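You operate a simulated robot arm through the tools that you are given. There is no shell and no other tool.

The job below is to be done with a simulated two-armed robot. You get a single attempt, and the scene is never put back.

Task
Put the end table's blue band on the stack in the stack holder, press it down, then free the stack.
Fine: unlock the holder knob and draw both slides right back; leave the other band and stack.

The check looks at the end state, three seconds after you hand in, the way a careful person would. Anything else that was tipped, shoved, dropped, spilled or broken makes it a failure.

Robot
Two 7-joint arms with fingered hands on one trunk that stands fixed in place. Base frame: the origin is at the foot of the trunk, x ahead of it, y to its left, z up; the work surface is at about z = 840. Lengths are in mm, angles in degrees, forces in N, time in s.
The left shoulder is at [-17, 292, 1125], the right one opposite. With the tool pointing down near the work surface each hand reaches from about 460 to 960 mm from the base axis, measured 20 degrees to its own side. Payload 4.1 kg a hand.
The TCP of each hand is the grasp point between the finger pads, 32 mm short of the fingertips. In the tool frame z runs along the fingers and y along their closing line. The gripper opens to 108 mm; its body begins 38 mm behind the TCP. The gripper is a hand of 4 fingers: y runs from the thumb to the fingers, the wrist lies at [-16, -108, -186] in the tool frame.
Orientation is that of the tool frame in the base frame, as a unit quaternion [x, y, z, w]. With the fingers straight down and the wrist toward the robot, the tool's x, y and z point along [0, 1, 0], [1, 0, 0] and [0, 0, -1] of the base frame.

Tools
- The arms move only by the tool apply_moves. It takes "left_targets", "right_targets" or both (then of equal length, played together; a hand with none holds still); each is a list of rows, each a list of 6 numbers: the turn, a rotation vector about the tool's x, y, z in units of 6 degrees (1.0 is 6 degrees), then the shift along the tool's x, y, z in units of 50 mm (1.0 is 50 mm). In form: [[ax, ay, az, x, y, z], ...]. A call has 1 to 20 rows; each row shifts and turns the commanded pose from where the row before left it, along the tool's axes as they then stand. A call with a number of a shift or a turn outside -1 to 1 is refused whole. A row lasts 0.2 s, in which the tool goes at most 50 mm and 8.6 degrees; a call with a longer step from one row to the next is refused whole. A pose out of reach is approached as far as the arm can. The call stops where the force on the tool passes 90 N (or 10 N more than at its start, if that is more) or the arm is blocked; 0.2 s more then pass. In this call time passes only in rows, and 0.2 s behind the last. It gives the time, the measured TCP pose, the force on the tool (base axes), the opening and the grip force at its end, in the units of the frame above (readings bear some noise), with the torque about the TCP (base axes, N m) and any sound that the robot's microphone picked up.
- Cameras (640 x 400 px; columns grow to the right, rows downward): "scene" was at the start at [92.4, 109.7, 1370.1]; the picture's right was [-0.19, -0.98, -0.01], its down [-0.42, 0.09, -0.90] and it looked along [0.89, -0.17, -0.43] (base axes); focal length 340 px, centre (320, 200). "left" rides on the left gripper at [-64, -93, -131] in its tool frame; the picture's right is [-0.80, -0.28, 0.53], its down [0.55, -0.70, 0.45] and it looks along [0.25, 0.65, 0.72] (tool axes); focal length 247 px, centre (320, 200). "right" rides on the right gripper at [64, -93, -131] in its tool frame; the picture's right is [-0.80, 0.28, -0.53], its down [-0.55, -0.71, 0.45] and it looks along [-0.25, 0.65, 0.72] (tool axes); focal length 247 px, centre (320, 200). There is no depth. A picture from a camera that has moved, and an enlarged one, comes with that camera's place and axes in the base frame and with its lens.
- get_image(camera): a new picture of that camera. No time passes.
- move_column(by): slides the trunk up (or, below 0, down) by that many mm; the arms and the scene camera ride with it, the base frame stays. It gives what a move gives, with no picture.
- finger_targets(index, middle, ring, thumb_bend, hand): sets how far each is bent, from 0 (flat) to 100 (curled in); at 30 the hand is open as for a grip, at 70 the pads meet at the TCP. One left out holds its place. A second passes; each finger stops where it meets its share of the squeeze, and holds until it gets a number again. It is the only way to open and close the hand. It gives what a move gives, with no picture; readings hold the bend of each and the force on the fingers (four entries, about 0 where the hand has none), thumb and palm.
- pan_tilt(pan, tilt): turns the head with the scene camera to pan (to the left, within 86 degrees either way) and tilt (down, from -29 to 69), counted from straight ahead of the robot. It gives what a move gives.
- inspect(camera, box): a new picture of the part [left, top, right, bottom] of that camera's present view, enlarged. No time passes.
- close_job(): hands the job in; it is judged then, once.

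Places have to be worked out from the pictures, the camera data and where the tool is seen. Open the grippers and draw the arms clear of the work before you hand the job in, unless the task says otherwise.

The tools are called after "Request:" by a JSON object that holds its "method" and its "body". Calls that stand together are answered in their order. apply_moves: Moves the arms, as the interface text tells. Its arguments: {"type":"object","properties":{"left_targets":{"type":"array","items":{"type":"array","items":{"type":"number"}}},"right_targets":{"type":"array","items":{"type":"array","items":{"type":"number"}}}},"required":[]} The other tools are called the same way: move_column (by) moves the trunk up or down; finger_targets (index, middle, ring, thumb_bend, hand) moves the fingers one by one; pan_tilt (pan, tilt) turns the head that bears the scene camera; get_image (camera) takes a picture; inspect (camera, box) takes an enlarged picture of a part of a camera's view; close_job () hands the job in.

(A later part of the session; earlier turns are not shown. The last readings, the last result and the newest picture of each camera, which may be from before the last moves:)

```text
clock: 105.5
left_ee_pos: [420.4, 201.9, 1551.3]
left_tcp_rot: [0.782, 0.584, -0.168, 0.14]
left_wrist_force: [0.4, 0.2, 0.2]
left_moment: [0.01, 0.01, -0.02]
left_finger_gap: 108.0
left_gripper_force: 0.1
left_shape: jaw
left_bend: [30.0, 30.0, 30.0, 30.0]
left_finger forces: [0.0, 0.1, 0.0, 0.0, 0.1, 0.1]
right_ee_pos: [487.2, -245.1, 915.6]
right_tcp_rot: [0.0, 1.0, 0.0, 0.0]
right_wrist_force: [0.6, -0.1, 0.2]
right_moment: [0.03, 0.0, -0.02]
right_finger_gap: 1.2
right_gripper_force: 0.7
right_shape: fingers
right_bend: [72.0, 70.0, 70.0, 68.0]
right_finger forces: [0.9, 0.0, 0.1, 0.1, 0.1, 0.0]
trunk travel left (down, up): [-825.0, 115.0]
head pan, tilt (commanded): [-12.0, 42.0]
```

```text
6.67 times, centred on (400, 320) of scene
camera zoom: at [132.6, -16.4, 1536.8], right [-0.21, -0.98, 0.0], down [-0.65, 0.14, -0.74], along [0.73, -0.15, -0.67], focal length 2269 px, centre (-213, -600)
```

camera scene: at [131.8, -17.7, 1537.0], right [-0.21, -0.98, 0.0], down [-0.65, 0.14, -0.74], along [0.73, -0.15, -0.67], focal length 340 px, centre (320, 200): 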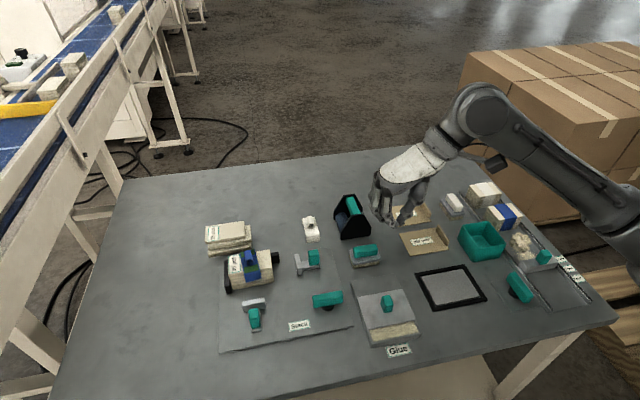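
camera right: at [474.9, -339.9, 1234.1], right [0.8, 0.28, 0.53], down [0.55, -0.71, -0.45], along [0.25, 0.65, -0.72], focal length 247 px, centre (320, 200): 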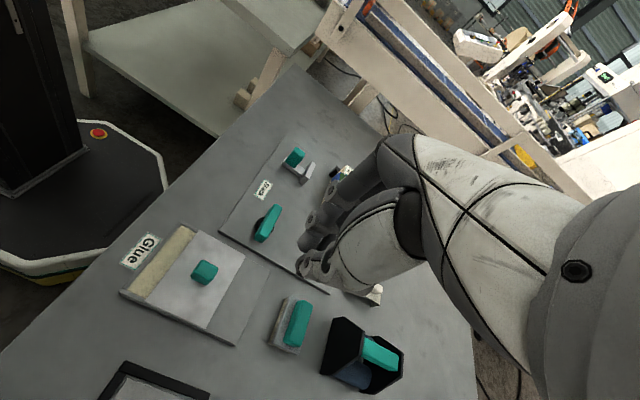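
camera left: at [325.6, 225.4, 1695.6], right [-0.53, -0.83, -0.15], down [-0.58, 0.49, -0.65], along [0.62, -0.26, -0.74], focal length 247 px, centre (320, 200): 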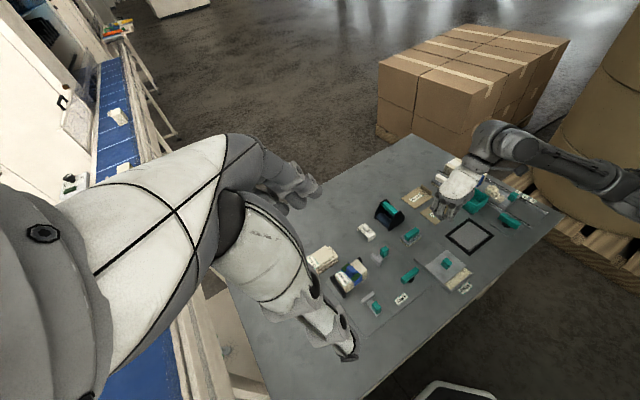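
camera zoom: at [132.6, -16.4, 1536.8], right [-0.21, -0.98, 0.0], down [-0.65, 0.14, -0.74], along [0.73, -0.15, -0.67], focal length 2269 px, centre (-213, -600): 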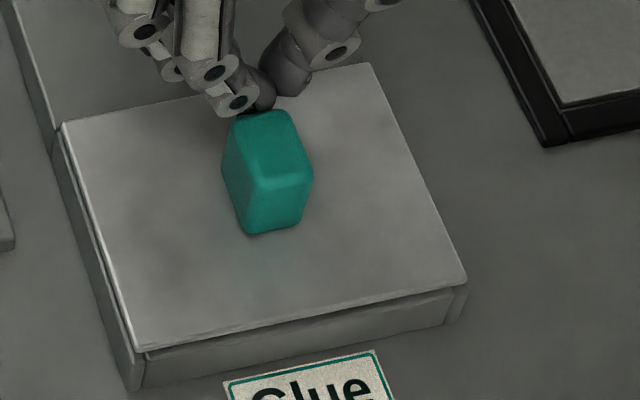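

The lid front and back edges now match their original places within about a millimetre. I'll back the hand off and rise clear.

Request:
{"method": "apply_moves", "body": {"right_targets": [[0, 0, 0, -0.2, 0, 0], [0, 0, 0, -0.3, 0, 0], [0, 0, 0, 0, 0, -0.5], [0, 0, 0, 0, 0, -0.7], [0, 0, 0, 0, 0, -0.7], [0, 0, 0, 0, 0, -0.7], [0, 0, 0, 0, 0, -0.7], [0, 0, 0, 0, 0, -0.7], [0, 0, 0, 0, 0, -0.7], [0, 0, 0, 0, 0, -0.7], [0, 0, 0, 0, 0, -0.7]]}}

Request:
{"method": "finger_targets", "body": {"hand": "right", "index": 30, "middle": 30, "ring": 30, "thumb_bend": 30}}

Request:
{"method": "get_image", "body": {"camera": "scene"}}

Request:
{"method": "inspect", "body": {"camera": "scene", "box": [345, 270, 435, 360]}}

```text
clock: 107.9
left_ee_pos: [420.0, 202.7, 1551.1]
left_tcp_rot: [0.782, 0.584, -0.168, 0.14]
left_wrist_force: [0.1, -0.2, 0.7]
left_moment: [-0.01, 0.01, -0.04]
left_finger_gap: 108.2
left_gripper_force: 0.1
left_shape: jaw
left_bend: [30.0, 30.0, 30.0, 30.0]
left_finger forces: [0.1, 0.1, 0.0, 0.0, 0.0, 0.0]
right_ee_pos: [511.3, -241.2, 1220.7]
right_tcp_rot: [0.001, 1.0, 0.0, 0.0]
right_wrist_force: [0.8, -0.2, 0.1]
right_moment: [0.03, -0.01, 0.0]
right_finger_gap: 1.1
right_gripper_force: 0.1
right_shape: fingers
right_bend: [72.0, 70.0, 70.0, 68.0]
right_finger forces: [0.1, 0.0, 0.0, 0.0, 0.1, 0.0]
trunk travel left (down, up): [-825.0, 115.0]
head pan, tilt (commanded): [-12.0, 42.0]
```

```text
clock: 108.9
left_ee_pos: [419.6, 200.3, 1550.5]
left_tcp_rot: [0.782, 0.583, -0.168, 0.14]
left_wrist_force: [-0.5, 0.2, 0.3]
left_moment: [-0.02, -0.01, 0.01]
left_finger_gap: 108.2
left_gripper_force: 0.1
left_shape: jaw
left_bend: [30.0, 30.0, 30.0, 30.0]
left_finger forces: [0.0, 0.0, 0.1, 0.1, 0.1, 0.1]
right_ee_pos: [511.7, -240.7, 1220.8]
right_tcp_rot: [0.001, 1.0, 0.0, 0.0]
right_wrist_force: [-0.5, 0.3, 0.1]
right_moment: [-0.01, -0.02, -0.01]
right_finger_gap: 108.1
right_gripper_force: 0.1
right_shape: fingers
right_bend: [30.0, 30.0, 30.0, 30.0]
right_finger forces: [0.1, 0.1, 0.0, 0.0, 0.1, 0.0]
trunk travel left (down, up): [-825.0, 115.0]
head pan, tilt (commanded): [-12.0, 42.0]
```

```text
taken
camera scene: at [132.5, -16.5, 1536.8], right [-0.21, -0.98, 0.0], down [-0.65, 0.14, -0.74], along [0.73, -0.15, -0.67], focal length 340 px, centre (320, 200)
```

scene: 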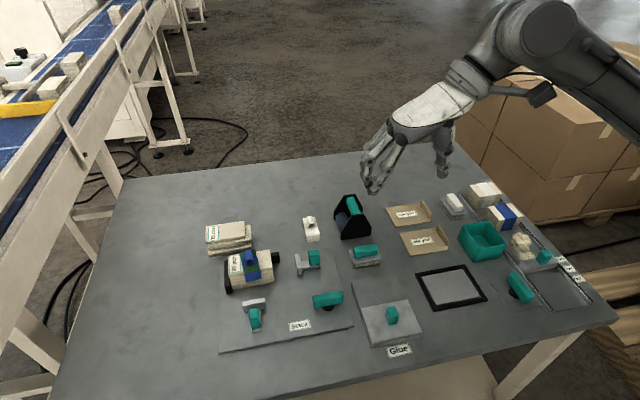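

```text
4.44 times, centred on (390, 315) of scene
camera zoom: at [132.5, -16.5, 1536.8], right [-0.21, -0.98, 0.0], down [-0.65, 0.14, -0.74], along [0.73, -0.15, -0.67], focal length 1513 px, centre (9, -311)
```

zoom: 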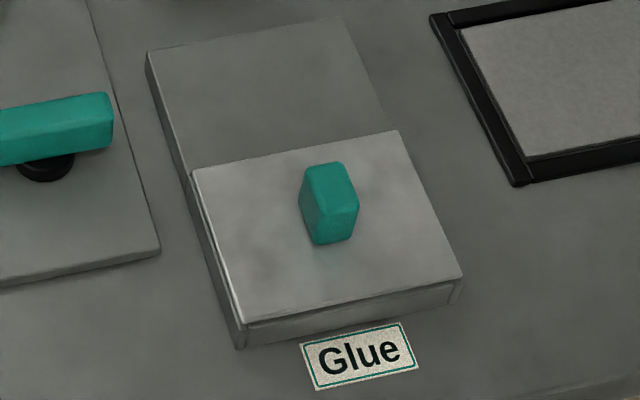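

The Glue lid is closed again. To compare everything with the original raised view, I'll raise the trunk to the same height (+300), lift the right hand, and take the same picture as before.

Request:
{"method": "move_column", "body": {"by": 100}}

Request:
{"method": "apply_moves", "body": {"right_targets": [[0, 0, 0, -0.3, 0.25, -0.6], [0, 0, 0, -0.3, 0.25, -0.6], [0, 0, 0, -0.3, 0.25, -0.6], [0, 0, 0, -0.3, 0.25, -0.6], [0, 0, 0, -0.3, 0.25, -0.6], [0, 0, 0, -0.3, 0.25, -0.6]]}}

Request:
{"method": "pan_tilt", "body": {"pan": 0, "tilt": 45}}

Request:
{"method": "get_image", "body": {"camera": "scene"}}

Request:
{"method": "inspect", "body": {"camera": "scene", "box": [260, 210, 380, 285]}}

Request:
{"method": "inspect", "body": {"camera": "scene", "box": [265, 245, 395, 335]}}

```text
clock: 110.2
left_ee_pos: [419.5, 200.6, 1651.0]
left_tcp_rot: [0.782, 0.584, -0.168, 0.14]
left_wrist_force: [0.8, -0.3, 0.1]
left_moment: [-0.01, 0.01, 0.02]
left_finger_gap: 107.9
left_gripper_force: 0.1
left_shape: jaw
left_bend: [30.0, 30.0, 30.0, 30.0]
left_finger forces: [0.0, 0.1, 0.0, 0.0, 0.0, 0.0]
right_ee_pos: [511.8, -240.4, 1321.2]
right_tcp_rot: [0.001, 1.0, 0.0, 0.0]
right_wrist_force: [0.3, -0.1, -1.0]
right_moment: [0.0, 0.0, 0.01]
right_finger_gap: 108.1
right_gripper_force: 0.1
right_shape: fingers
right_bend: [30.0, 30.0, 30.0, 30.0]
right_finger forces: [0.0, 0.0, 0.0, 0.1, 0.1, 0.0]
trunk travel left (down, up): [-925.0, 15.0]
head pan, tilt (commanded): [-12.0, 42.0]
```

```text
clock: 111.6
left_ee_pos: [420.4, 203.1, 1649.4]
left_tcp_rot: [0.782, 0.583, -0.169, 0.14]
left_wrist_force: [0.0, 0.5, -0.1]
left_moment: [0.0, -0.01, 0.01]
left_finger_gap: 107.9
left_gripper_force: 0.1
left_shape: jaw
left_bend: [30.0, 30.0, 30.0, 30.0]
left_finger forces: [0.1, 0.0, 0.1, 0.0, 0.1, 0.0]
right_ee_pos: [602.2, -163.5, 1501.0]
right_tcp_rot: [0.001, 1.0, -0.001, -0.001]
right_wrist_force: [-0.8, 0.4, -0.4]
right_moment: [0.0, 0.02, -0.04]
right_finger_gap: 108.1
right_gripper_force: 0.0
right_shape: fingers
right_bend: [30.0, 30.0, 30.0, 30.0]
right_finger forces: [0.1, 0.0, 0.0, 0.0, 0.0, 0.1]
trunk travel left (down, up): [-925.0, 15.0]
head pan, tilt (commanded): [-12.0, 42.0]
```

```text
clock: 112.4
left_ee_pos: [420.0, 202.7, 1651.2]
left_tcp_rot: [0.783, 0.583, -0.168, 0.139]
left_wrist_force: [0.6, 0.3, 0.1]
left_moment: [0.0, -0.01, -0.02]
left_finger_gap: 108.1
left_gripper_force: 0.0
left_shape: jaw
left_bend: [30.0, 30.0, 30.0, 30.0]
left_finger forces: [0.0, 0.0, 0.0, 0.0, 0.0, 0.2]
right_ee_pos: [601.1, -164.8, 1499.9]
right_tcp_rot: [0.0, 1.0, -0.001, 0.0]
right_wrist_force: [1.1, 0.0, -0.4]
right_moment: [0.0, 0.01, -0.01]
right_finger_gap: 108.1
right_gripper_force: 0.0
right_shape: fingers
right_bend: [30.0, 30.0, 30.0, 30.0]
right_finger forces: [0.0, 0.0, 0.0, 0.0, 0.0, 0.0]
trunk travel left (down, up): [-925.0, 15.0]
head pan, tilt (commanded): [0.0, 45.0]
```

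```text
taken
camera scene: at [132.2, 1.6, 1632.5], right [0.0, -1.0, 0.0], down [-0.71, 0.0, -0.71], along [0.71, 0.0, -0.71], focal length 340 px, centre (320, 200)
```

scene: 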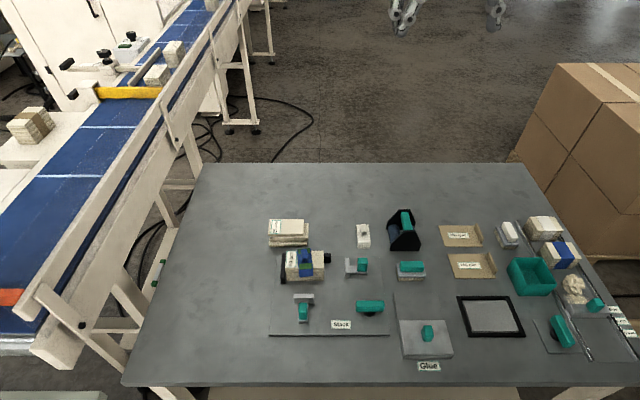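

```text
5.33 times, centred on (320, 248) of scene
camera zoom: at [132.2, 1.6, 1632.5], right [0.0, -1.0, 0.0], down [-0.71, 0.0, -0.71], along [0.71, 0.0, -0.71], focal length 1815 px, centre (320, -53)
```

zoom: 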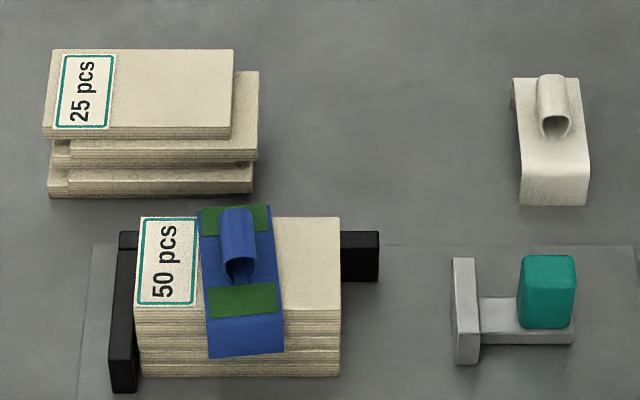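

```text
4.44 times, centred on (330, 290) of scene
camera zoom: at [132.2, 1.6, 1632.5], right [0.0, -1.0, 0.0], down [-0.71, 0.0, -0.71], along [0.71, 0.0, -0.71], focal length 1513 px, centre (276, -200)
```

zoom: 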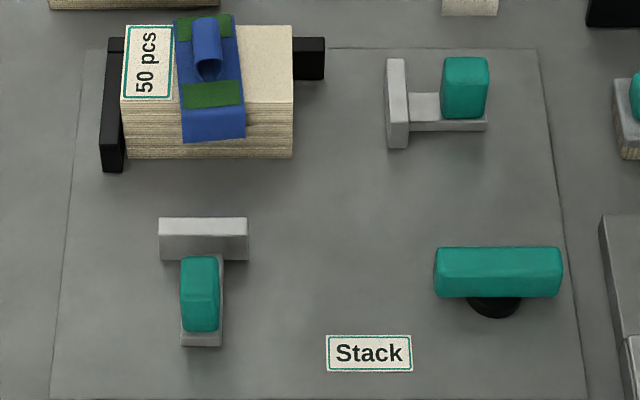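

Compared with the original picture, the other stack, white band, roller, trays, box and Glue lid are all in place. Front slide travelled ≈54 mm to a felt stop, right slide ≈55.5 mm, but there I never felt the stop. With the trunk high (elbow clear) I'll grip the right slide again and make sure.

Request:
{"method": "apply_moves", "body": {"right_targets": [[0, 0, 1, 0, 0, 0], [0, 0, 1, 0, 0, 0], [0, 0, 1, 0, 0, 0], [0, 0, 1, 0, 0, 0], [0, 0, 1, 0, 0, 0], [0, 0, 1, 0, 0, 0], [0, 0, 1, 0, 0, 0], [0, 0, 1, 0, 0, 0], [0, 0, 1, 0, 0, 0], [0, 0, 1, 0, 0, 0], [0, 0, 1, 0, 0, 0], [0, 0, 1, 0, 0, 0], [0, 0, 1, 0, 0, 0], [0, 0, 1, 0, 0, 0], [0, 0, 1, 0, 0, 0]]}}

Request:
{"method": "finger_targets", "body": {"hand": "right", "index": 53, "middle": 53, "ring": 53, "thumb_bend": 51}}

Request:
{"method": "apply_moves", "body": {"right_targets": [[0, 0, 0, 0.079, 0.064, 0.714], [0, 0, 0, 0.079, 0.064, 0.714], [0, 0, 0, 0.079, 0.064, 0.714], [0, 0, 0, 0.079, 0.064, 0.714], [0, 0, 0, 0.079, 0.064, 0.714], [0, 0, 0, 0.079, 0.064, 0.714], [0, 0, 0, 0.079, 0.064, 0.714], [0, 0, 0, 0.079, 0.064, 0.714], [0, 0, 0, 0.079, 0.064, 0.714], [0, 0, 0, 0.079, 0.064, 0.714], [0, 0, 0, 0.079, 0.064, 0.714], [0, 0, 0, 0.079, 0.064, 0.714]]}}

Request:
{"method": "get_image", "body": {"camera": "scene"}}

Request:
{"method": "get_image", "body": {"camera": "right"}}

```text
clock: 115.6
left_ee_pos: [419.1, 201.6, 1650.2]
left_tcp_rot: [0.782, 0.583, -0.168, 0.14]
left_wrist_force: [-0.4, 0.8, 0.5]
left_moment: [0.01, -0.04, -0.02]
left_finger_gap: 107.9
left_gripper_force: 0.0
left_shape: jaw
left_bend: [30.0, 30.0, 30.0, 30.0]
left_finger forces: [0.1, 0.0, 0.0, 0.0, 0.0, 0.0]
right_ee_pos: [601.3, -165.2, 1501.6]
right_tcp_rot: [0.708, 0.706, 0.0, 0.0]
right_wrist_force: [-0.1, -0.5, 0.1]
right_moment: [0.01, 0.02, 0.0]
right_finger_gap: 108.0
right_gripper_force: 0.0
right_shape: fingers
right_bend: [30.0, 30.0, 30.0, 30.0]
right_finger forces: [0.0, 0.0, 0.0, 0.0, 0.0, 0.0]
trunk travel left (down, up): [-925.0, 15.0]
head pan, tilt (commanded): [0.0, 45.0]
```

```text
clock: 116.6
left_ee_pos: [419.8, 201.1, 1650.6]
left_tcp_rot: [0.782, 0.584, -0.168, 0.139]
left_wrist_force: [0.0, 0.3, -0.5]
left_moment: [0.0, -0.02, -0.01]
left_finger_gap: 107.8
left_gripper_force: 0.2
left_shape: jaw
left_bend: [30.0, 30.0, 30.0, 30.0]
left_finger forces: [0.0, 0.0, 0.0, 0.0, 0.0, 0.0]
right_ee_pos: [601.6, -166.5, 1501.4]
right_tcp_rot: [0.707, 0.707, -0.001, 0.0]
right_wrist_force: [0.3, 0.1, -1.0]
right_moment: [-0.03, -0.01, 0.0]
right_finger_gap: 50.8
right_gripper_force: 0.1
right_shape: fingers
right_bend: [53.0, 53.0, 53.0, 51.0]
right_finger forces: [0.0, 0.0, 0.0, 0.1, 0.0, 0.1]
trunk travel left (down, up): [-925.0, 15.0]
head pan, tilt (commanded): [0.0, 45.0]
```

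```text
clock: 119.2
left_ee_pos: [420.6, 202.0, 1651.5]
left_tcp_rot: [0.782, 0.583, -0.168, 0.139]
left_wrist_force: [0.0, -0.1, -0.5]
left_moment: [0.0, 0.0, 0.03]
left_finger_gap: 107.9
left_gripper_force: 0.0
left_shape: jaw
left_bend: [30.0, 30.0, 30.0, 30.0]
left_finger forces: [0.0, 0.0, 0.1, 0.1, 0.0, 0.0]
right_ee_pos: [642.1, -118.3, 1073.8]
right_tcp_rot: [0.707, 0.707, 0.0, 0.0]
right_wrist_force: [-0.2, 0.2, 0.4]
right_moment: [-0.03, 0.0, 0.01]
right_finger_gap: 50.6
right_gripper_force: 0.1
right_shape: fingers
right_bend: [53.0, 53.0, 53.0, 51.0]
right_finger forces: [0.1, 0.0, 0.0, 0.0, 0.1, 0.1]
trunk travel left (down, up): [-925.0, 15.0]
head pan, tilt (commanded): [0.0, 45.0]
```

```text
taken
camera scene: at [132.2, 1.4, 1632.6], right [0.0, -1.0, 0.0], down [-0.71, 0.0, -0.71], along [0.71, 0.0, -0.71], focal length 340 px, centre (320, 200)
```

scene: 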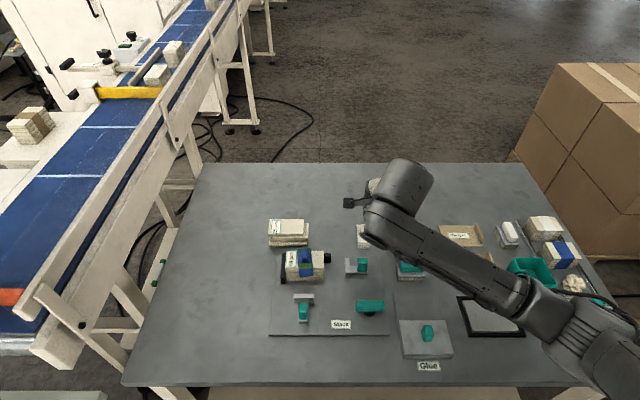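

```text
taken
camera right: at [550.6, -54.0, 1204.5], right [0.28, -0.8, 0.53], down [-0.71, -0.55, -0.45], along [0.65, -0.25, -0.72], focal length 247 px, centre (320, 200)
```

right: 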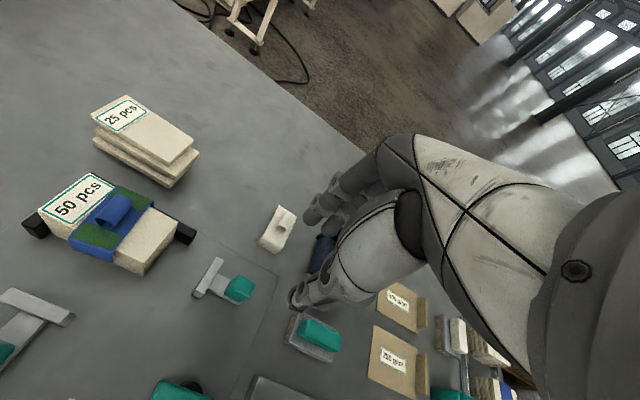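

The elbow is high (about z=1200) this time. I'll continue down to z=960 over the right grip and check.

Request:
{"method": "apply_moves", "body": {"right_targets": [[0, 0, 0, 0.042, 0.02, 0.569], [0, 0, 0, 0.042, 0.02, 0.569], [0, 0, 0, 0.042, 0.02, 0.569], [0, 0, 0, 0.042, 0.02, 0.569]]}}

Request:
{"method": "get_image", "body": {"camera": "scene"}}

Request:
{"method": "inspect", "body": {"camera": "right", "box": [180, 150, 400, 330]}}

Request:
{"method": "get_image", "body": {"camera": "left"}}

```text
clock: 120.2
left_ee_pos: [419.8, 201.3, 1651.5]
left_tcp_rot: [0.782, 0.583, -0.168, 0.139]
left_wrist_force: [0.3, 0.0, 0.4]
left_moment: [-0.01, 0.03, -0.01]
left_finger_gap: 108.1
left_gripper_force: 0.1
left_shape: jaw
left_bend: [30.0, 30.0, 30.0, 30.0]
left_finger forces: [0.1, 0.0, 0.0, 0.0, 0.0, 0.0]
right_ee_pos: [645.6, -110.3, 959.1]
right_tcp_rot: [0.708, 0.707, 0.0, 0.0]
right_wrist_force: [-0.2, -0.2, 0.3]
right_moment: [-0.04, 0.01, 0.03]
right_finger_gap: 50.4
right_gripper_force: 0.0
right_shape: fingers
right_bend: [53.0, 53.0, 53.0, 51.0]
right_finger forces: [0.0, 0.0, 0.0, 0.0, 0.0, 0.0]
trunk travel left (down, up): [-925.0, 15.0]
head pan, tilt (commanded): [0.0, 45.0]
```

```text
taken
camera scene: at [132.1, 1.4, 1632.6], right [0.0, -1.0, 0.0], down [-0.71, 0.0, -0.71], along [0.71, 0.0, -0.71], focal length 340 px, centre (320, 200)
```

scene: 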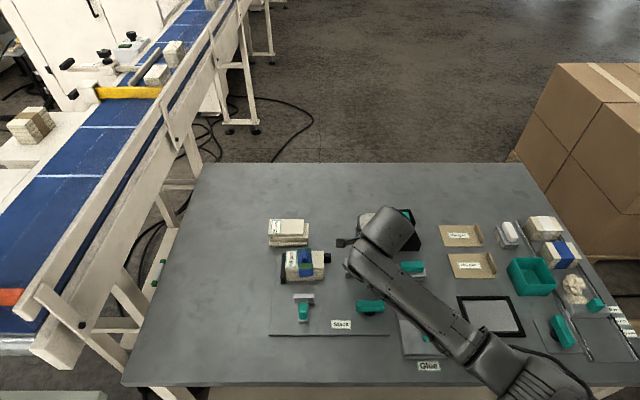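

```text
2.22 times, centred on (290, 240) of right
camera zoom: at [553.5, -45.4, 1090.9], right [0.28, -0.8, 0.53], down [-0.71, -0.55, -0.45], along [0.65, -0.25, -0.72], focal length 549 px, centre (387, 111)
```

zoom: 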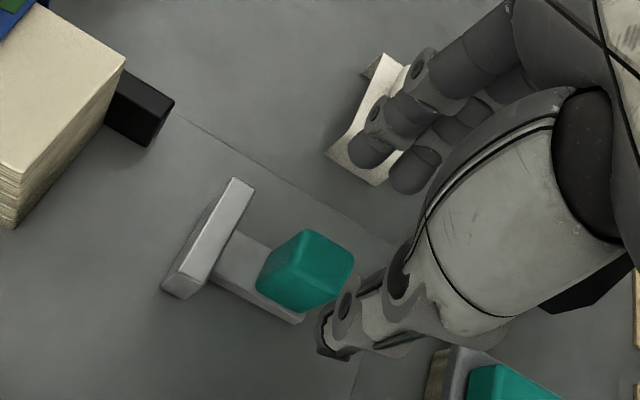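

```text
taken
camera left: at [326.5, 227.3, 1795.2], right [-0.53, -0.83, -0.15], down [-0.58, 0.49, -0.65], along [0.62, -0.26, -0.74], focal length 247 px, centre (320, 200)
```

left: 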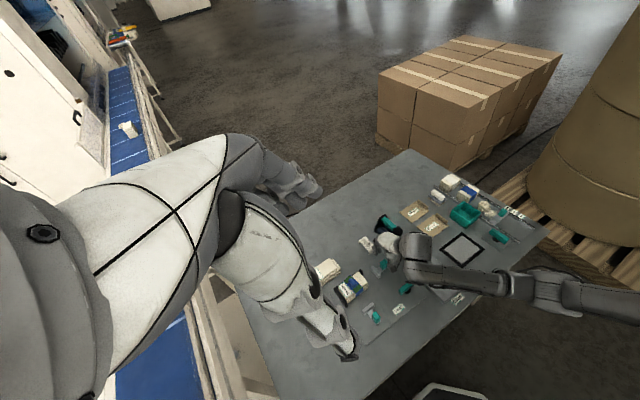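

The forearm is roughly 80–100 mm higher at the elbow than when it touched the lid. I'll descend to z≈908, watching the trunk lean through the left hand's reading.

Request:
{"method": "apply_moves", "body": {"right_targets": [[0, 0, 0, 0, 0, 0.34], [0, 0, 0, 0, 0, 0.34], [0, 0, 0, 0, 0, 0.34]]}}

Request:
{"method": "inspect", "body": {"camera": "right", "box": [180, 150, 400, 330]}}

Request:
{"method": "inspect", "body": {"camera": "scene", "box": [320, 200, 560, 400]}}

```text
clock: 121.0
left_ee_pos: [419.5, 201.3, 1650.5]
left_tcp_rot: [0.782, 0.583, -0.168, 0.14]
left_wrist_force: [0.0, -0.4, -0.5]
left_moment: [0.02, -0.04, -0.02]
left_finger_gap: 107.9
left_gripper_force: 0.0
left_shape: jaw
left_bend: [30.0, 30.0, 30.0, 30.0]
left_finger forces: [0.1, 0.0, 0.1, 0.0, 0.0, 0.1]
right_ee_pos: [644.7, -110.4, 907.8]
right_tcp_rot: [0.708, 0.706, 0.0, 0.001]
right_wrist_force: [0.6, -0.4, -0.4]
right_moment: [0.03, -0.01, -0.01]
right_finger_gap: 50.3
right_gripper_force: 0.1
right_shape: fingers
right_bend: [53.0, 53.0, 53.0, 51.0]
right_finger forces: [0.1, 0.0, 0.0, 0.0, 0.0, 0.1]
trunk travel left (down, up): [-925.0, 15.0]
head pan, tilt (commanded): [0.0, 45.0]
```

```text
2.22 times, centred on (290, 240) of right
camera zoom: at [553.6, -45.0, 1039.4], right [0.28, -0.8, 0.53], down [-0.71, -0.55, -0.45], along [0.65, -0.25, -0.72], focal length 549 px, centre (387, 111)
```

zoom: 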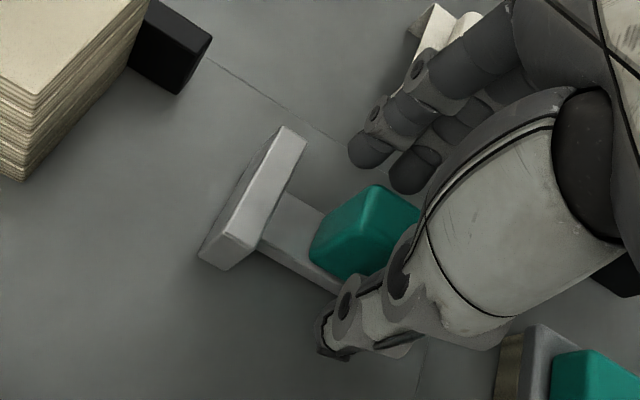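

```text
2.00 times, centred on (440, 300) of scene
camera zoom: at [132.1, 1.3, 1632.5], right [0.0, -1.0, 0.0], down [-0.71, 0.0, -0.71], along [0.71, 0.0, -0.71], focal length 681 px, centre (80, 0)
```

zoom: 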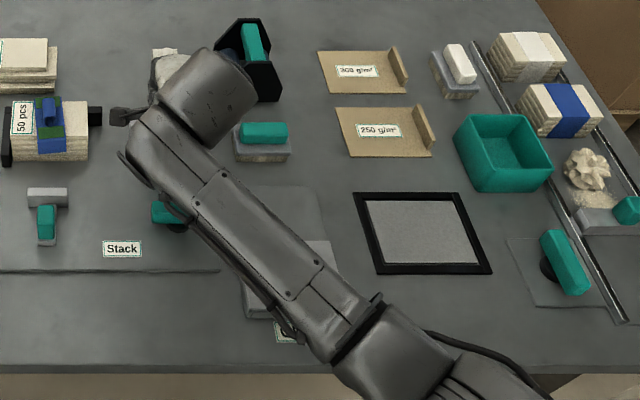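

No contact anywhere. I'll close on the right grip.

Request:
{"method": "finger_targets", "body": {"hand": "right", "index": 72, "middle": 72, "ring": 72, "thumb_bend": 72}}

Request:
{"method": "apply_moves", "body": {"right_targets": [[0, 0, 0, -0.04, 0, 0], [0, 0, 0, -0.04, 0, 0]]}}

Request:
{"method": "inspect", "body": {"camera": "right", "box": [180, 150, 400, 330]}}

```text
clock: 122.0
left_ee_pos: [420.1, 202.0, 1650.7]
left_tcp_rot: [0.782, 0.584, -0.168, 0.139]
left_wrist_force: [-0.4, 0.4, 0.7]
left_moment: [0.02, -0.02, -0.01]
left_finger_gap: 108.1
left_gripper_force: 0.0
left_shape: jaw
left_bend: [30.0, 30.0, 30.0, 30.0]
left_finger forces: [0.0, 0.2, 0.1, 0.1, 0.0, 0.0]
right_ee_pos: [647.1, -110.2, 907.7]
right_tcp_rot: [0.708, 0.706, 0.0, 0.0]
right_wrist_force: [3.1, 1.1, -3.8]
right_moment: [0.05, -0.03, 0.0]
right_finger_gap: 17.7
right_gripper_force: 10.5
right_shape: fingers
right_bend: [71.0, 66.0, 72.0, 64.0]
right_finger forces: [6.1, 6.3, 0.0, 0.0, 9.1, 0.1]
trunk travel left (down, up): [-925.0, 15.0]
head pan, tilt (commanded): [0.0, 45.0]
```

```text
clock: 122.6
left_ee_pos: [421.7, 201.5, 1649.4]
left_tcp_rot: [0.783, 0.583, -0.168, 0.139]
left_wrist_force: [0.3, -0.6, -0.3]
left_moment: [-0.01, -0.02, -0.01]
left_finger_gap: 107.8
left_gripper_force: 0.0
left_shape: jaw
left_bend: [30.0, 30.0, 30.0, 30.0]
left_finger forces: [0.0, 0.1, 0.0, 0.0, 0.0, 0.0]
right_ee_pos: [644.5, -113.3, 907.7]
right_tcp_rot: [0.708, 0.706, 0.0, 0.001]
right_wrist_force: [4.3, 1.7, -3.3]
right_moment: [0.04, -0.09, -0.01]
right_finger_gap: 18.1
right_gripper_force: 10.6
right_shape: fingers
right_bend: [71.0, 66.0, 72.0, 64.0]
right_finger forces: [6.4, 6.6, 0.1, 0.0, 8.6, 0.0]
trunk travel left (down, up): [-925.0, 15.0]
head pan, tilt (commanded): [0.0, 45.0]
```

```text
2.22 times, centred on (290, 240) of right
camera zoom: at [554.0, -49.2, 1038.9], right [0.28, -0.8, 0.53], down [-0.71, -0.55, -0.45], along [0.65, -0.25, -0.72], focal length 549 px, centre (387, 111)
```

zoom: 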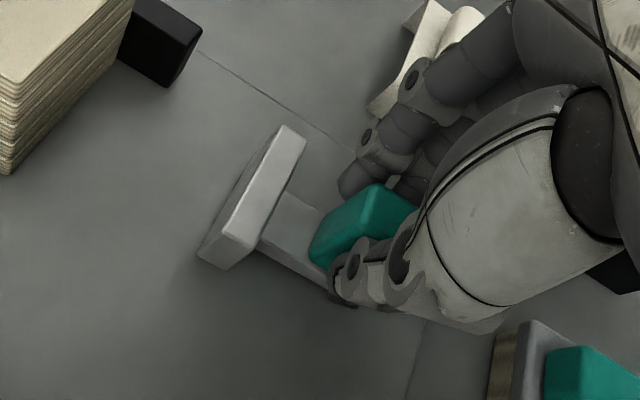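

The slide moved another 3–4 mm without resistance, so it wasn't at its stop. I'll keep pulling until I feel it.

Request:
{"method": "apply_moves", "body": {"right_targets": [[0, 0, 0, -0.06, 0, 0], [0, 0, 0, -0.06, 0, 0]]}}

Request:
{"method": "inspect", "body": {"camera": "right", "box": [180, 150, 400, 330]}}

```text
clock: 123.2
left_ee_pos: [421.1, 205.7, 1651.1]
left_tcp_rot: [0.782, 0.584, -0.168, 0.141]
left_wrist_force: [-0.4, -0.4, 0.1]
left_moment: [0.0, 0.0, -0.06]
left_finger_gap: 108.2
left_gripper_force: 0.0
left_shape: jaw
left_bend: [30.0, 30.0, 30.0, 30.0]
left_finger forces: [0.0, 0.0, 0.0, 0.0, 0.0, 0.0]
right_ee_pos: [645.5, -114.7, 907.7]
right_tcp_rot: [0.706, 0.708, 0.0, -0.001]
right_wrist_force: [2.9, 14.9, -5.0]
right_moment: [0.39, -0.05, -0.02]
right_finger_gap: 17.8
right_gripper_force: 10.5
right_shape: fingers
right_bend: [71.0, 66.0, 72.0, 64.0]
right_finger forces: [5.8, 6.0, 0.1, 0.1, 9.5, 0.0]
trunk travel left (down, up): [-925.0, 15.0]
head pan, tilt (commanded): [0.0, 45.0]
```

```text
2.22 times, centred on (290, 240) of right
camera zoom: at [553.9, -50.9, 1039.3], right [0.28, -0.8, 0.53], down [-0.71, -0.55, -0.45], along [0.65, -0.25, -0.72], focal length 549 px, centre (387, 111)
```

zoom: 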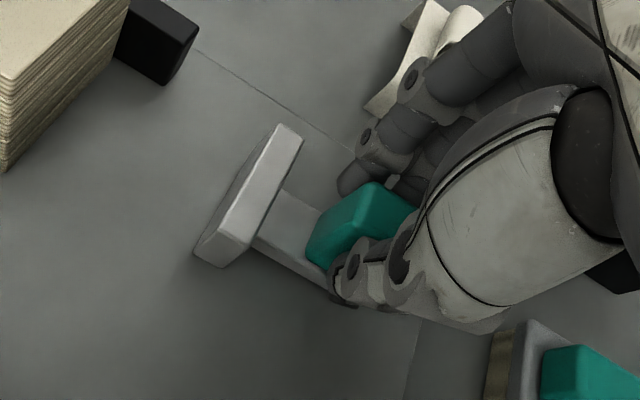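

The stop is felt now (15 N). I'll release the grip and rise clear.

Request:
{"method": "finger_targets", "body": {"hand": "right", "index": 53, "middle": 53, "ring": 53, "thumb_bend": 50}}

Request:
{"method": "apply_moves", "body": {"right_targets": [[0, 0, 0, 0, 0, -0.2], [0, 0, 0, 0, 0, -0.5], [0, 0, 0, 0, 0, -0.6], [0, 0, 0, 0, 0, -0.6], [0, 0, 0, 0, 0, -0.6], [0, 0, 0, 0, 0, -0.6], [0, 0, 0, 0, 0, -0.6], [0, 0, 0, 0, 0, -0.6]]}}

Request:
{"method": "get_image", "body": {"camera": "scene"}}

Request:
{"method": "inspect", "body": {"camera": "scene", "box": [265, 245, 395, 335]}}

Request:
{"method": "inspect", "body": {"camera": "right", "box": [100, 150, 340, 330]}}

```text
clock: 124.2
left_ee_pos: [419.7, 200.7, 1651.3]
left_tcp_rot: [0.782, 0.583, -0.168, 0.14]
left_wrist_force: [0.2, -0.4, -0.6]
left_moment: [0.03, -0.02, 0.01]
left_finger_gap: 108.3
left_gripper_force: 0.0
left_shape: jaw
left_bend: [30.0, 30.0, 30.0, 30.0]
left_finger forces: [0.0, 0.0, 0.1, 0.0, 0.0, 0.0]
right_ee_pos: [643.8, -119.8, 908.2]
right_tcp_rot: [0.708, 0.706, 0.001, -0.001]
right_wrist_force: [-0.6, -0.7, 0.2]
right_moment: [-0.03, -0.01, -0.04]
right_finger_gap: 51.2
right_gripper_force: 0.1
right_shape: fingers
right_bend: [53.0, 53.0, 53.0, 50.0]
right_finger forces: [0.0, 0.0, 0.1, 0.0, 0.0, 0.0]
trunk travel left (down, up): [-925.0, 15.0]
head pan, tilt (commanded): [0.0, 45.0]
```

```text
clock: 126.0
left_ee_pos: [418.8, 201.7, 1650.6]
left_tcp_rot: [0.782, 0.584, -0.168, 0.139]
left_wrist_force: [0.4, 1.1, -0.3]
left_moment: [0.0, -0.05, -0.01]
left_finger_gap: 108.1
left_gripper_force: 0.0
left_shape: jaw
left_bend: [30.0, 30.0, 30.0, 30.0]
left_finger forces: [0.0, 0.0, 0.0, 0.1, 0.0, 0.0]
right_ee_pos: [645.0, -117.7, 1124.3]
right_tcp_rot: [0.708, 0.707, 0.0, 0.0]
right_wrist_force: [0.3, 0.3, 0.0]
right_moment: [-0.04, -0.02, 0.0]
right_finger_gap: 51.1
right_gripper_force: 0.0
right_shape: fingers
right_bend: [53.0, 53.0, 53.0, 50.0]
right_finger forces: [0.1, 0.0, 0.0, 0.0, 0.0, 0.0]
trunk travel left (down, up): [-925.0, 15.0]
head pan, tilt (commanded): [0.0, 45.0]
```

```text
taken
camera scene: at [132.0, 1.7, 1632.5], right [0.0, -1.0, 0.0], down [-0.71, 0.0, -0.71], along [0.71, 0.0, -0.71], focal length 340 px, centre (320, 200)
```

scene: 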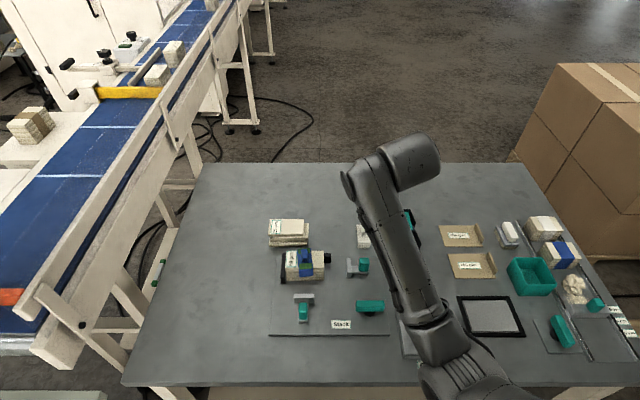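

```text
4.44 times, centred on (330, 290) of scene
camera zoom: at [132.0, 1.7, 1632.5], right [0.0, -1.0, 0.0], down [-0.71, 0.0, -0.71], along [0.71, 0.0, -0.71], focal length 1513 px, centre (276, -200)
```

zoom: 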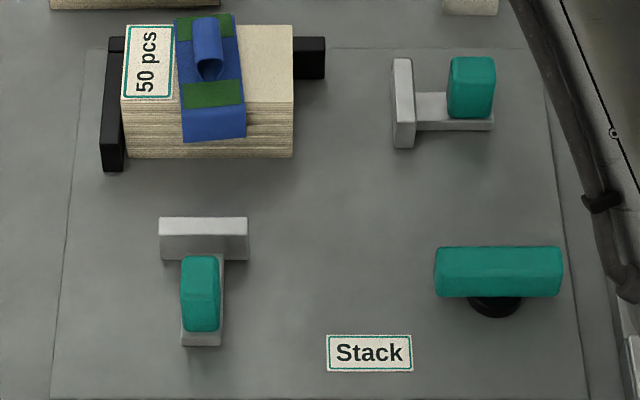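

```text
2.22 times, centred on (220, 240) of right
camera zoom: at [552.6, -53.8, 1255.0], right [0.28, -0.8, 0.53], down [-0.71, -0.55, -0.45], along [0.65, -0.25, -0.72], focal length 549 px, centre (542, 111)
```

zoom: 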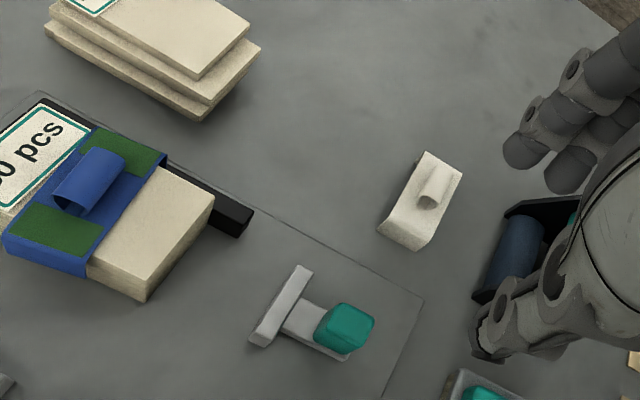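

The right slide is now fully back (≈59 mm). The front one, at ≈54 mm, is a few millimetres short of where its stop was felt, so I'll pull it gently to the stop once more. First I'll turn the hand and move over the front grip.

Request:
{"method": "apply_moves", "body": {"right_targets": [[0, 0, -1, 0, 0, 0], [0, 0, -1, 0, 0, 0], [0, 0, -1, 0, 0, 0], [0, 0, -1, 0, 0, 0], [0, 0, -1, 0, 0, 0], [0, 0, -1, 0, 0, 0], [0, 0, -1, 0, 0, 0], [0, 0, -1, 0, 0, 0], [0, 0, -1, 0, 0, 0], [0, 0, -1, 0, 0, 0], [0, 0, -1, 0, 0, 0], [0, 0, -1, 0, 0, 0], [0, 0, -1, 0, 0, 0], [0, 0, -1, 0, 0, 0], [0, 0, -1, 0, 0, 0]]}}

Request:
{"method": "apply_moves", "body": {"right_targets": [[0, 0, 0, 0.333, 0.399, 0.31], [0, 0, 0, 0.333, 0.399, 0.31], [0, 0, 0, 0.333, 0.399, 0.31], [0, 0, 0, 0.333, 0.399, 0.31], [0, 0, 0, 0.333, 0.399, 0.31], [0, 0, 0, 0.333, 0.399, 0.31], [0, 0, 0, 0.333, 0.399, 0.31], [0, 0, 0, 0.333, 0.399, 0.31]]}}

Request:
{"method": "get_image", "body": {"camera": "scene"}}

Request:
{"method": "inspect", "body": {"camera": "right", "box": [180, 180, 380, 340]}}

```text
clock: 129.2
left_ee_pos: [419.6, 201.7, 1650.6]
left_tcp_rot: [0.782, 0.583, -0.168, 0.139]
left_wrist_force: [-0.2, -0.1, 0.1]
left_moment: [0.01, 0.01, 0.01]
left_finger_gap: 108.0
left_gripper_force: 0.1
left_shape: jaw
left_bend: [30.0, 30.0, 30.0, 30.0]
left_finger forces: [0.0, 0.0, 0.1, 0.1, 0.1, 0.1]
right_ee_pos: [644.5, -119.1, 1123.1]
right_tcp_rot: [0.0, 1.0, -0.001, -0.001]
right_wrist_force: [0.7, 0.7, -0.7]
right_moment: [-0.01, -0.03, 0.02]
right_finger_gap: 51.1
right_gripper_force: 0.1
right_shape: fingers
right_bend: [53.0, 53.0, 53.0, 50.0]
right_finger forces: [0.1, 0.1, 0.0, 0.0, 0.0, 0.0]
trunk travel left (down, up): [-925.0, 15.0]
head pan, tilt (commanded): [0.0, 45.0]
```

```text
clock: 131.0
left_ee_pos: [419.1, 201.1, 1651.0]
left_tcp_rot: [0.783, 0.583, -0.168, 0.14]
left_wrist_force: [1.3, 0.0, 0.0]
left_moment: [-0.01, 0.01, -0.02]
left_finger_gap: 107.7
left_gripper_force: 0.1
left_shape: jaw
left_bend: [30.0, 30.0, 30.0, 30.0]
left_finger forces: [0.1, 0.1, 0.1, 0.0, 0.0, 0.0]
right_ee_pos: [511.4, 41.4, 999.3]
right_tcp_rot: [0.001, 1.0, 0.0, 0.001]
right_wrist_force: [0.2, 0.9, 0.0]
right_moment: [-0.02, 0.01, 0.02]
right_finger_gap: 51.2
right_gripper_force: 0.0
right_shape: fingers
right_bend: [53.0, 53.0, 53.0, 50.0]
right_finger forces: [0.0, 0.1, 0.0, 0.0, 0.0, 0.0]
trunk travel left (down, up): [-925.0, 15.0]
head pan, tilt (commanded): [0.0, 45.0]
```

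```text
taken
camera scene: at [131.8, 1.8, 1632.6], right [0.0, -1.0, 0.0], down [-0.71, 0.0, -0.71], along [0.71, 0.0, -0.71], focal length 340 px, centre (320, 200)
```

scene: 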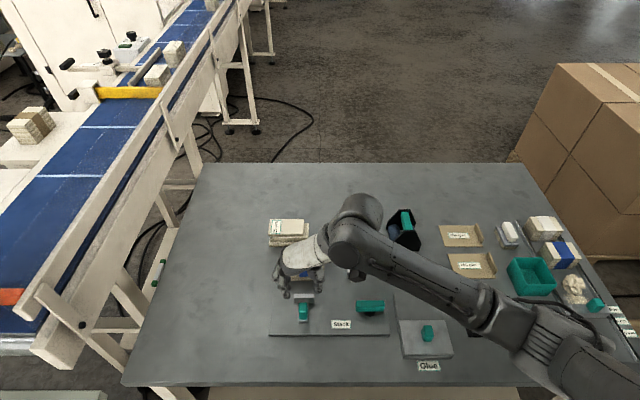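

```text
2.50 times, centred on (280, 260) of right
camera zoom: at [448.6, -52.3, 1131.1], right [0.8, 0.28, 0.53], down [0.55, -0.71, -0.45], along [0.25, 0.65, -0.72], focal length 617 px, centre (420, 50)
```

zoom: 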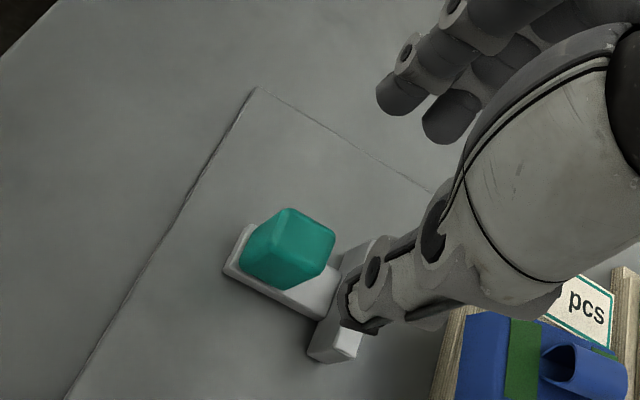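

The Glue lid is still closed, and the front grip lies under the hand at about (511, 40). I'll descend to z≈906 and close on it.

Request:
{"method": "apply_moves", "body": {"right_targets": [[0, 0, 0, 0, 0, 0.5], [0, 0, 0, 0, 0, 0.5], [0, 0, 0, 0, 0, 0.5], [0, 0, 0, 0, 0, 0.36]]}}

Request:
{"method": "inspect", "body": {"camera": "right", "box": [200, 160, 400, 330]}}

Request:
{"method": "inspect", "body": {"camera": "scene", "box": [250, 230, 380, 340]}}

```text
clock: 132.0
left_ee_pos: [420.3, 200.6, 1650.2]
left_tcp_rot: [0.782, 0.583, -0.168, 0.139]
left_wrist_force: [-0.5, -0.4, 0.4]
left_moment: [0.01, -0.02, 0.03]
left_finger_gap: 107.9
left_gripper_force: 0.1
left_shape: jaw
left_bend: [30.0, 30.0, 30.0, 30.0]
left_finger forces: [0.0, 0.1, 0.0, 0.1, 0.0, 0.0]
right_ee_pos: [511.8, 39.4, 905.2]
right_tcp_rot: [0.001, 1.0, 0.001, 0.0]
right_wrist_force: [-0.5, 0.1, -0.3]
right_moment: [0.01, -0.01, -0.03]
right_finger_gap: 51.3
right_gripper_force: 0.0
right_shape: fingers
right_bend: [53.0, 53.0, 53.0, 50.0]
right_finger forces: [0.0, 0.1, 0.0, 0.1, 0.1, 0.0]
trunk travel left (down, up): [-925.0, 15.0]
head pan, tilt (commanded): [0.0, 45.0]
```

```text
2.35 times, centred on (300, 245) of right
camera zoom: at [448.5, -53.1, 1036.9], right [0.8, 0.28, 0.53], down [0.55, -0.71, -0.45], along [0.25, 0.65, -0.72], focal length 581 px, centre (367, 94)
```

zoom: 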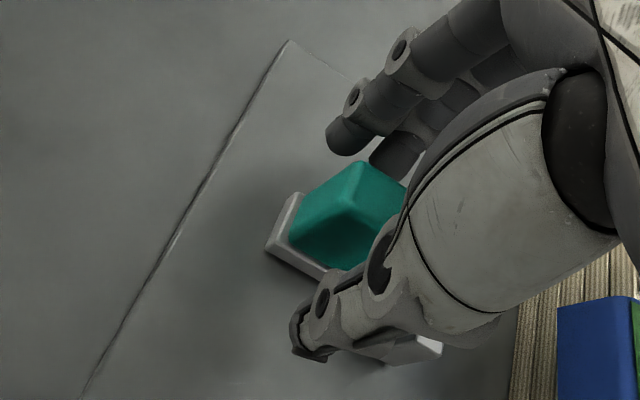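

```text
3.64 times, centred on (315, 285) of scene
camera zoom: at [132.3, 0.9, 1632.5], right [0.0, -1.0, 0.0], down [-0.71, 0.0, -0.71], along [0.71, 0.0, -0.71], focal length 1238 px, centre (338, -109)
```

zoom: 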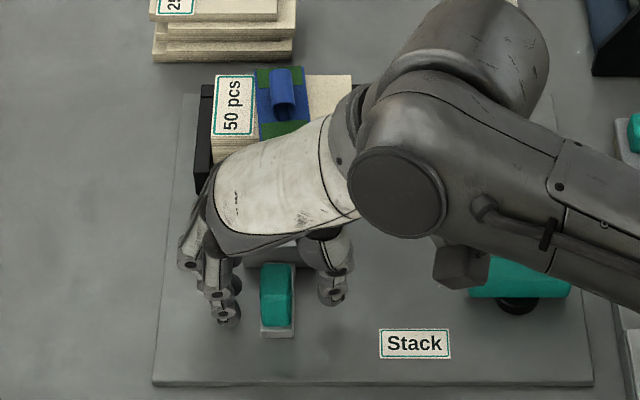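

Well placed, no contact. I'll close and pull gently toward the robot until the stop is felt.

Request:
{"method": "finger_targets", "body": {"hand": "right", "index": 72, "middle": 72, "ring": 60, "thumb_bend": 72}}

Request:
{"method": "apply_moves", "body": {"right_targets": [[0, 0, 0, 0.04, 0, 0], [0, 0, 0, 0.04, 0, 0]]}}

Request:
{"method": "inspect", "body": {"camera": "scene", "box": [250, 230, 380, 340]}}

```text
clock: 133.0
left_ee_pos: [421.2, 204.0, 1650.1]
left_tcp_rot: [0.782, 0.583, -0.168, 0.14]
left_wrist_force: [-0.1, -0.1, 0.1]
left_moment: [0.01, -0.04, 0.03]
left_finger_gap: 108.1
left_gripper_force: 0.2
left_shape: jaw
left_bend: [30.0, 30.0, 30.0, 30.0]
left_finger forces: [0.0, 0.0, 0.1, 0.0, 0.0, 0.1]
right_ee_pos: [511.3, 41.0, 906.5]
right_tcp_rot: [0.001, 1.0, 0.0, -0.001]
right_wrist_force: [-0.8, 6.0, -6.8]
right_moment: [0.1, 0.0, 0.01]
right_finger_gap: 17.9
right_gripper_force: 11.1
right_shape: fingers
right_bend: [67.0, 65.0, 60.0, 65.0]
right_finger forces: [6.9, 7.2, 0.0, 0.0, 7.4, 0.1]
trunk travel left (down, up): [-925.0, 15.0]
head pan, tilt (commanded): [0.0, 45.0]
```

```text
clock: 133.6
left_ee_pos: [423.6, 202.5, 1648.9]
left_tcp_rot: [0.782, 0.583, -0.169, 0.14]
left_wrist_force: [0.8, -0.7, -0.8]
left_moment: [-0.04, 0.01, -0.02]
left_finger_gap: 108.0
left_gripper_force: 0.1
left_shape: jaw
left_bend: [30.0, 30.0, 30.0, 30.0]
left_finger forces: [0.0, 0.1, 0.1, 0.0, 0.1, 0.0]
right_ee_pos: [510.8, 41.2, 906.6]
right_tcp_rot: [0.001, 1.0, 0.0, 0.0]
right_wrist_force: [10.7, 7.5, -6.7]
right_moment: [0.16, -0.31, -0.03]
right_finger_gap: 17.6
right_gripper_force: 10.4
right_shape: fingers
right_bend: [65.0, 65.0, 60.0, 65.0]
right_finger forces: [6.9, 7.3, 0.0, 0.1, 6.7, 0.1]
trunk travel left (down, up): [-925.0, 15.0]
head pan, tilt (commanded): [0.0, 45.0]
```

```text
3.64 times, centred on (315, 285) of scene
camera zoom: at [135.7, 2.5, 1632.2], right [0.0, -1.0, 0.0], down [-0.71, 0.0, -0.71], along [0.71, 0.0, -0.71], focal length 1238 px, centre (338, -109)
```

zoom: 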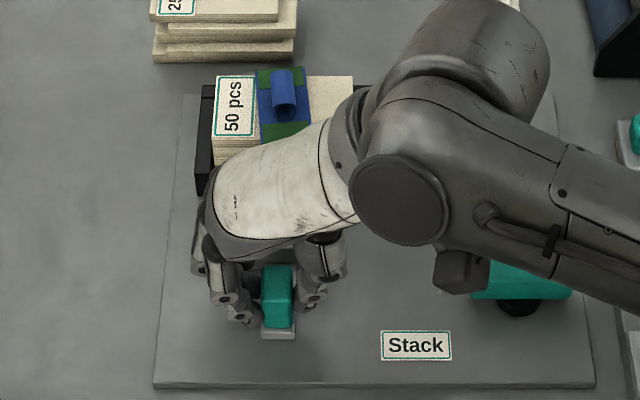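

A 10.7 N resistance with no movement: the front slide was already at its stop. I'll release and rise.

Request:
{"method": "finger_targets", "body": {"hand": "right", "index": 48, "middle": 48, "ring": 48, "thumb_bend": 48}}

Request:
{"method": "apply_moves", "body": {"right_targets": [[0, 0, 0, 0, 0, -0.2], [0, 0, 0, 0, 0, -0.5], [0, 0, 0, 0, 0, -0.7], [0, 0, 0, 0, 0, -0.7], [0, 0, 0, -0.1, -0.3, -0.7], [0, 0, 0, -0.1, -0.4, -0.7], [0, 0, 0, -0.1, -0.4, -0.7], [0, 0, 0, -0.1, -0.4, -0.7], [0, 0, 0, -0.1, -0.4, -0.7], [0, 0, 0, -0.1, -0.4, -0.7], [0, 0, 0, -0.1, -0.4, -0.7], [0, 0, 0, -0.1, -0.4, -0.7], [0, 0, 0, -0.1, -0.4, -0.7], [0, 0, 0, -0.1, -0.4, -0.7], [0, 0, 0, -0.1, -0.4, -0.7], [0, 0, 0, -0.1, -0.4, -0.7], [0, 0, 0, -0.1, -0.2, -0.5]]}}

Request:
{"method": "finger_targets", "body": {"hand": "right", "index": 30, "middle": 30, "ring": 30, "thumb_bend": 30}}

Request:
{"method": "get_image", "body": {"camera": "scene"}}

Request:
{"method": "inspect", "body": {"camera": "scene", "box": [260, 205, 400, 345]}}

Request:
{"method": "inspect", "body": {"camera": "scene", "box": [380, 190, 640, 380]}}

```text
clock: 134.6
left_ee_pos: [419.3, 201.1, 1650.3]
left_tcp_rot: [0.782, 0.583, -0.168, 0.139]
left_wrist_force: [1.1, 1.0, 0.4]
left_moment: [0.01, 0.0, 0.02]
left_finger_gap: 107.8
left_gripper_force: 0.2
left_shape: jaw
left_bend: [30.0, 30.0, 30.0, 30.0]
left_finger forces: [0.1, 0.0, 0.1, 0.1, 0.0, 0.1]
right_ee_pos: [506.8, 39.4, 907.3]
right_tcp_rot: [0.002, 1.0, 0.0, 0.0]
right_wrist_force: [0.4, -0.4, -1.0]
right_moment: [0.02, -0.02, -0.02]
right_finger_gap: 60.3
right_gripper_force: 0.0
right_shape: fingers
right_bend: [48.0, 48.0, 48.0, 48.0]
right_finger forces: [0.1, 0.0, 0.1, 0.0, 0.0, 0.0]
trunk travel left (down, up): [-925.0, 15.0]
head pan, tilt (commanded): [0.0, 45.0]
```

```text
clock: 138.2
left_ee_pos: [420.4, 202.3, 1649.7]
left_tcp_rot: [0.782, 0.583, -0.169, 0.14]
left_wrist_force: [0.0, -0.2, 0.6]
left_moment: [-0.02, 0.03, 0.0]
left_finger_gap: 107.8
left_gripper_force: 0.1
left_shape: jaw
left_bend: [30.0, 30.0, 30.0, 30.0]
left_finger forces: [0.1, 0.0, 0.1, 0.0, 0.0, 0.0]
right_ee_pos: [571.3, -205.5, 1458.0]
right_tcp_rot: [0.0, 1.0, 0.0, 0.001]
right_wrist_force: [0.5, -0.5, -0.2]
right_moment: [0.03, 0.03, 0.01]
right_finger_gap: 60.6
right_gripper_force: 0.1
right_shape: fingers
right_bend: [48.0, 48.0, 48.0, 48.0]
right_finger forces: [0.1, 0.0, 0.1, 0.0, 0.1, 0.0]
trunk travel left (down, up): [-925.0, 15.0]
head pan, tilt (commanded): [0.0, 45.0]
```

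```text
clock: 139.2
left_ee_pos: [419.7, 200.4, 1650.8]
left_tcp_rot: [0.782, 0.583, -0.169, 0.14]
left_wrist_force: [-0.7, 0.8, 0.3]
left_moment: [-0.03, -0.01, -0.02]
left_finger_gap: 107.8
left_gripper_force: 0.0
left_shape: jaw
left_bend: [30.0, 30.0, 30.0, 30.0]
left_finger forces: [0.0, 0.1, 0.0, 0.0, 0.0, 0.0]
right_ee_pos: [570.9, -205.4, 1458.5]
right_tcp_rot: [0.001, 1.0, 0.0, 0.0]
right_wrist_force: [-0.5, -0.3, 1.0]
right_moment: [0.01, -0.01, 0.0]
right_finger_gap: 107.9
right_gripper_force: 0.0
right_shape: fingers
right_bend: [30.0, 30.0, 30.0, 30.0]
right_finger forces: [0.0, 0.1, 0.1, 0.0, 0.0, 0.0]
trunk travel left (down, up): [-925.0, 15.0]
head pan, tilt (commanded): [0.0, 45.0]
```

```text
taken
camera scene: at [132.0, 0.8, 1632.5], right [0.0, -1.0, 0.0], down [-0.71, 0.0, -0.71], along [0.71, 0.0, -0.71], focal length 340 px, centre (320, 200)
```

scene: 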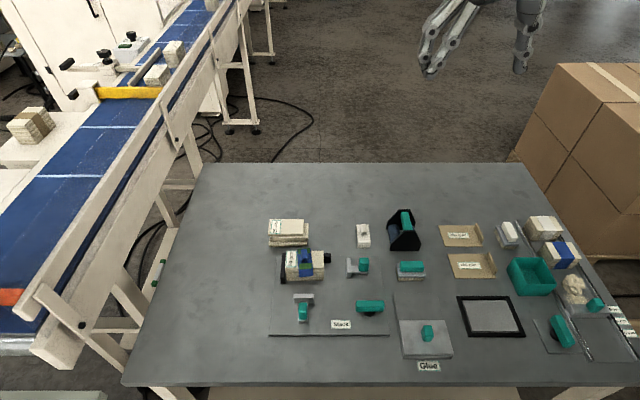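

```text
2.86 times, centred on (330, 275) of scene
camera zoom: at [132.0, 0.8, 1632.5], right [0.0, -1.0, 0.0], down [-0.71, 0.0, -0.71], along [0.71, 0.0, -0.71], focal length 972 px, centre (291, -14)
```

zoom: 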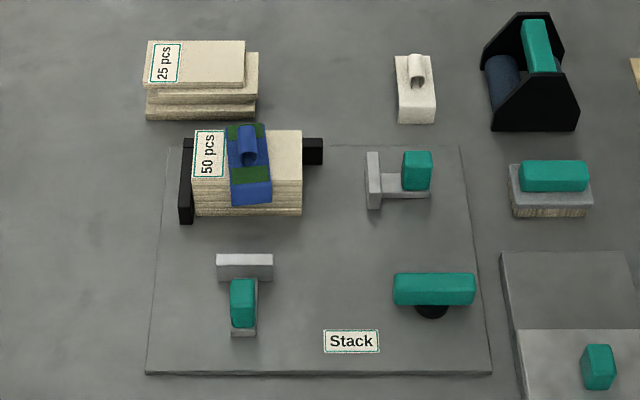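

```text
2.11 times, centred on (510, 285) of scene
camera zoom: at [132.0, 0.8, 1632.5], right [0.0, -1.0, 0.0], down [-0.71, 0.0, -0.71], along [0.71, 0.0, -0.71], focal length 716 px, centre (-80, 21)
```

zoom: 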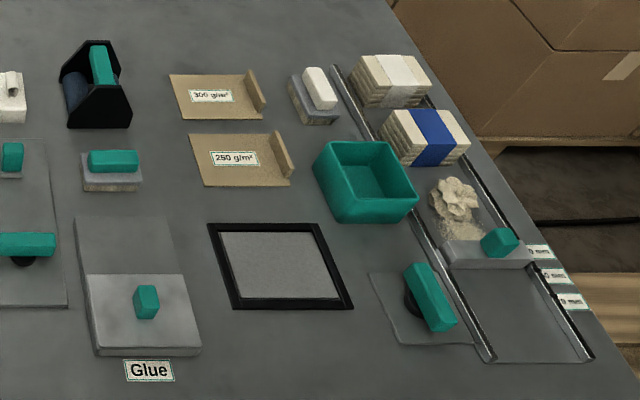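

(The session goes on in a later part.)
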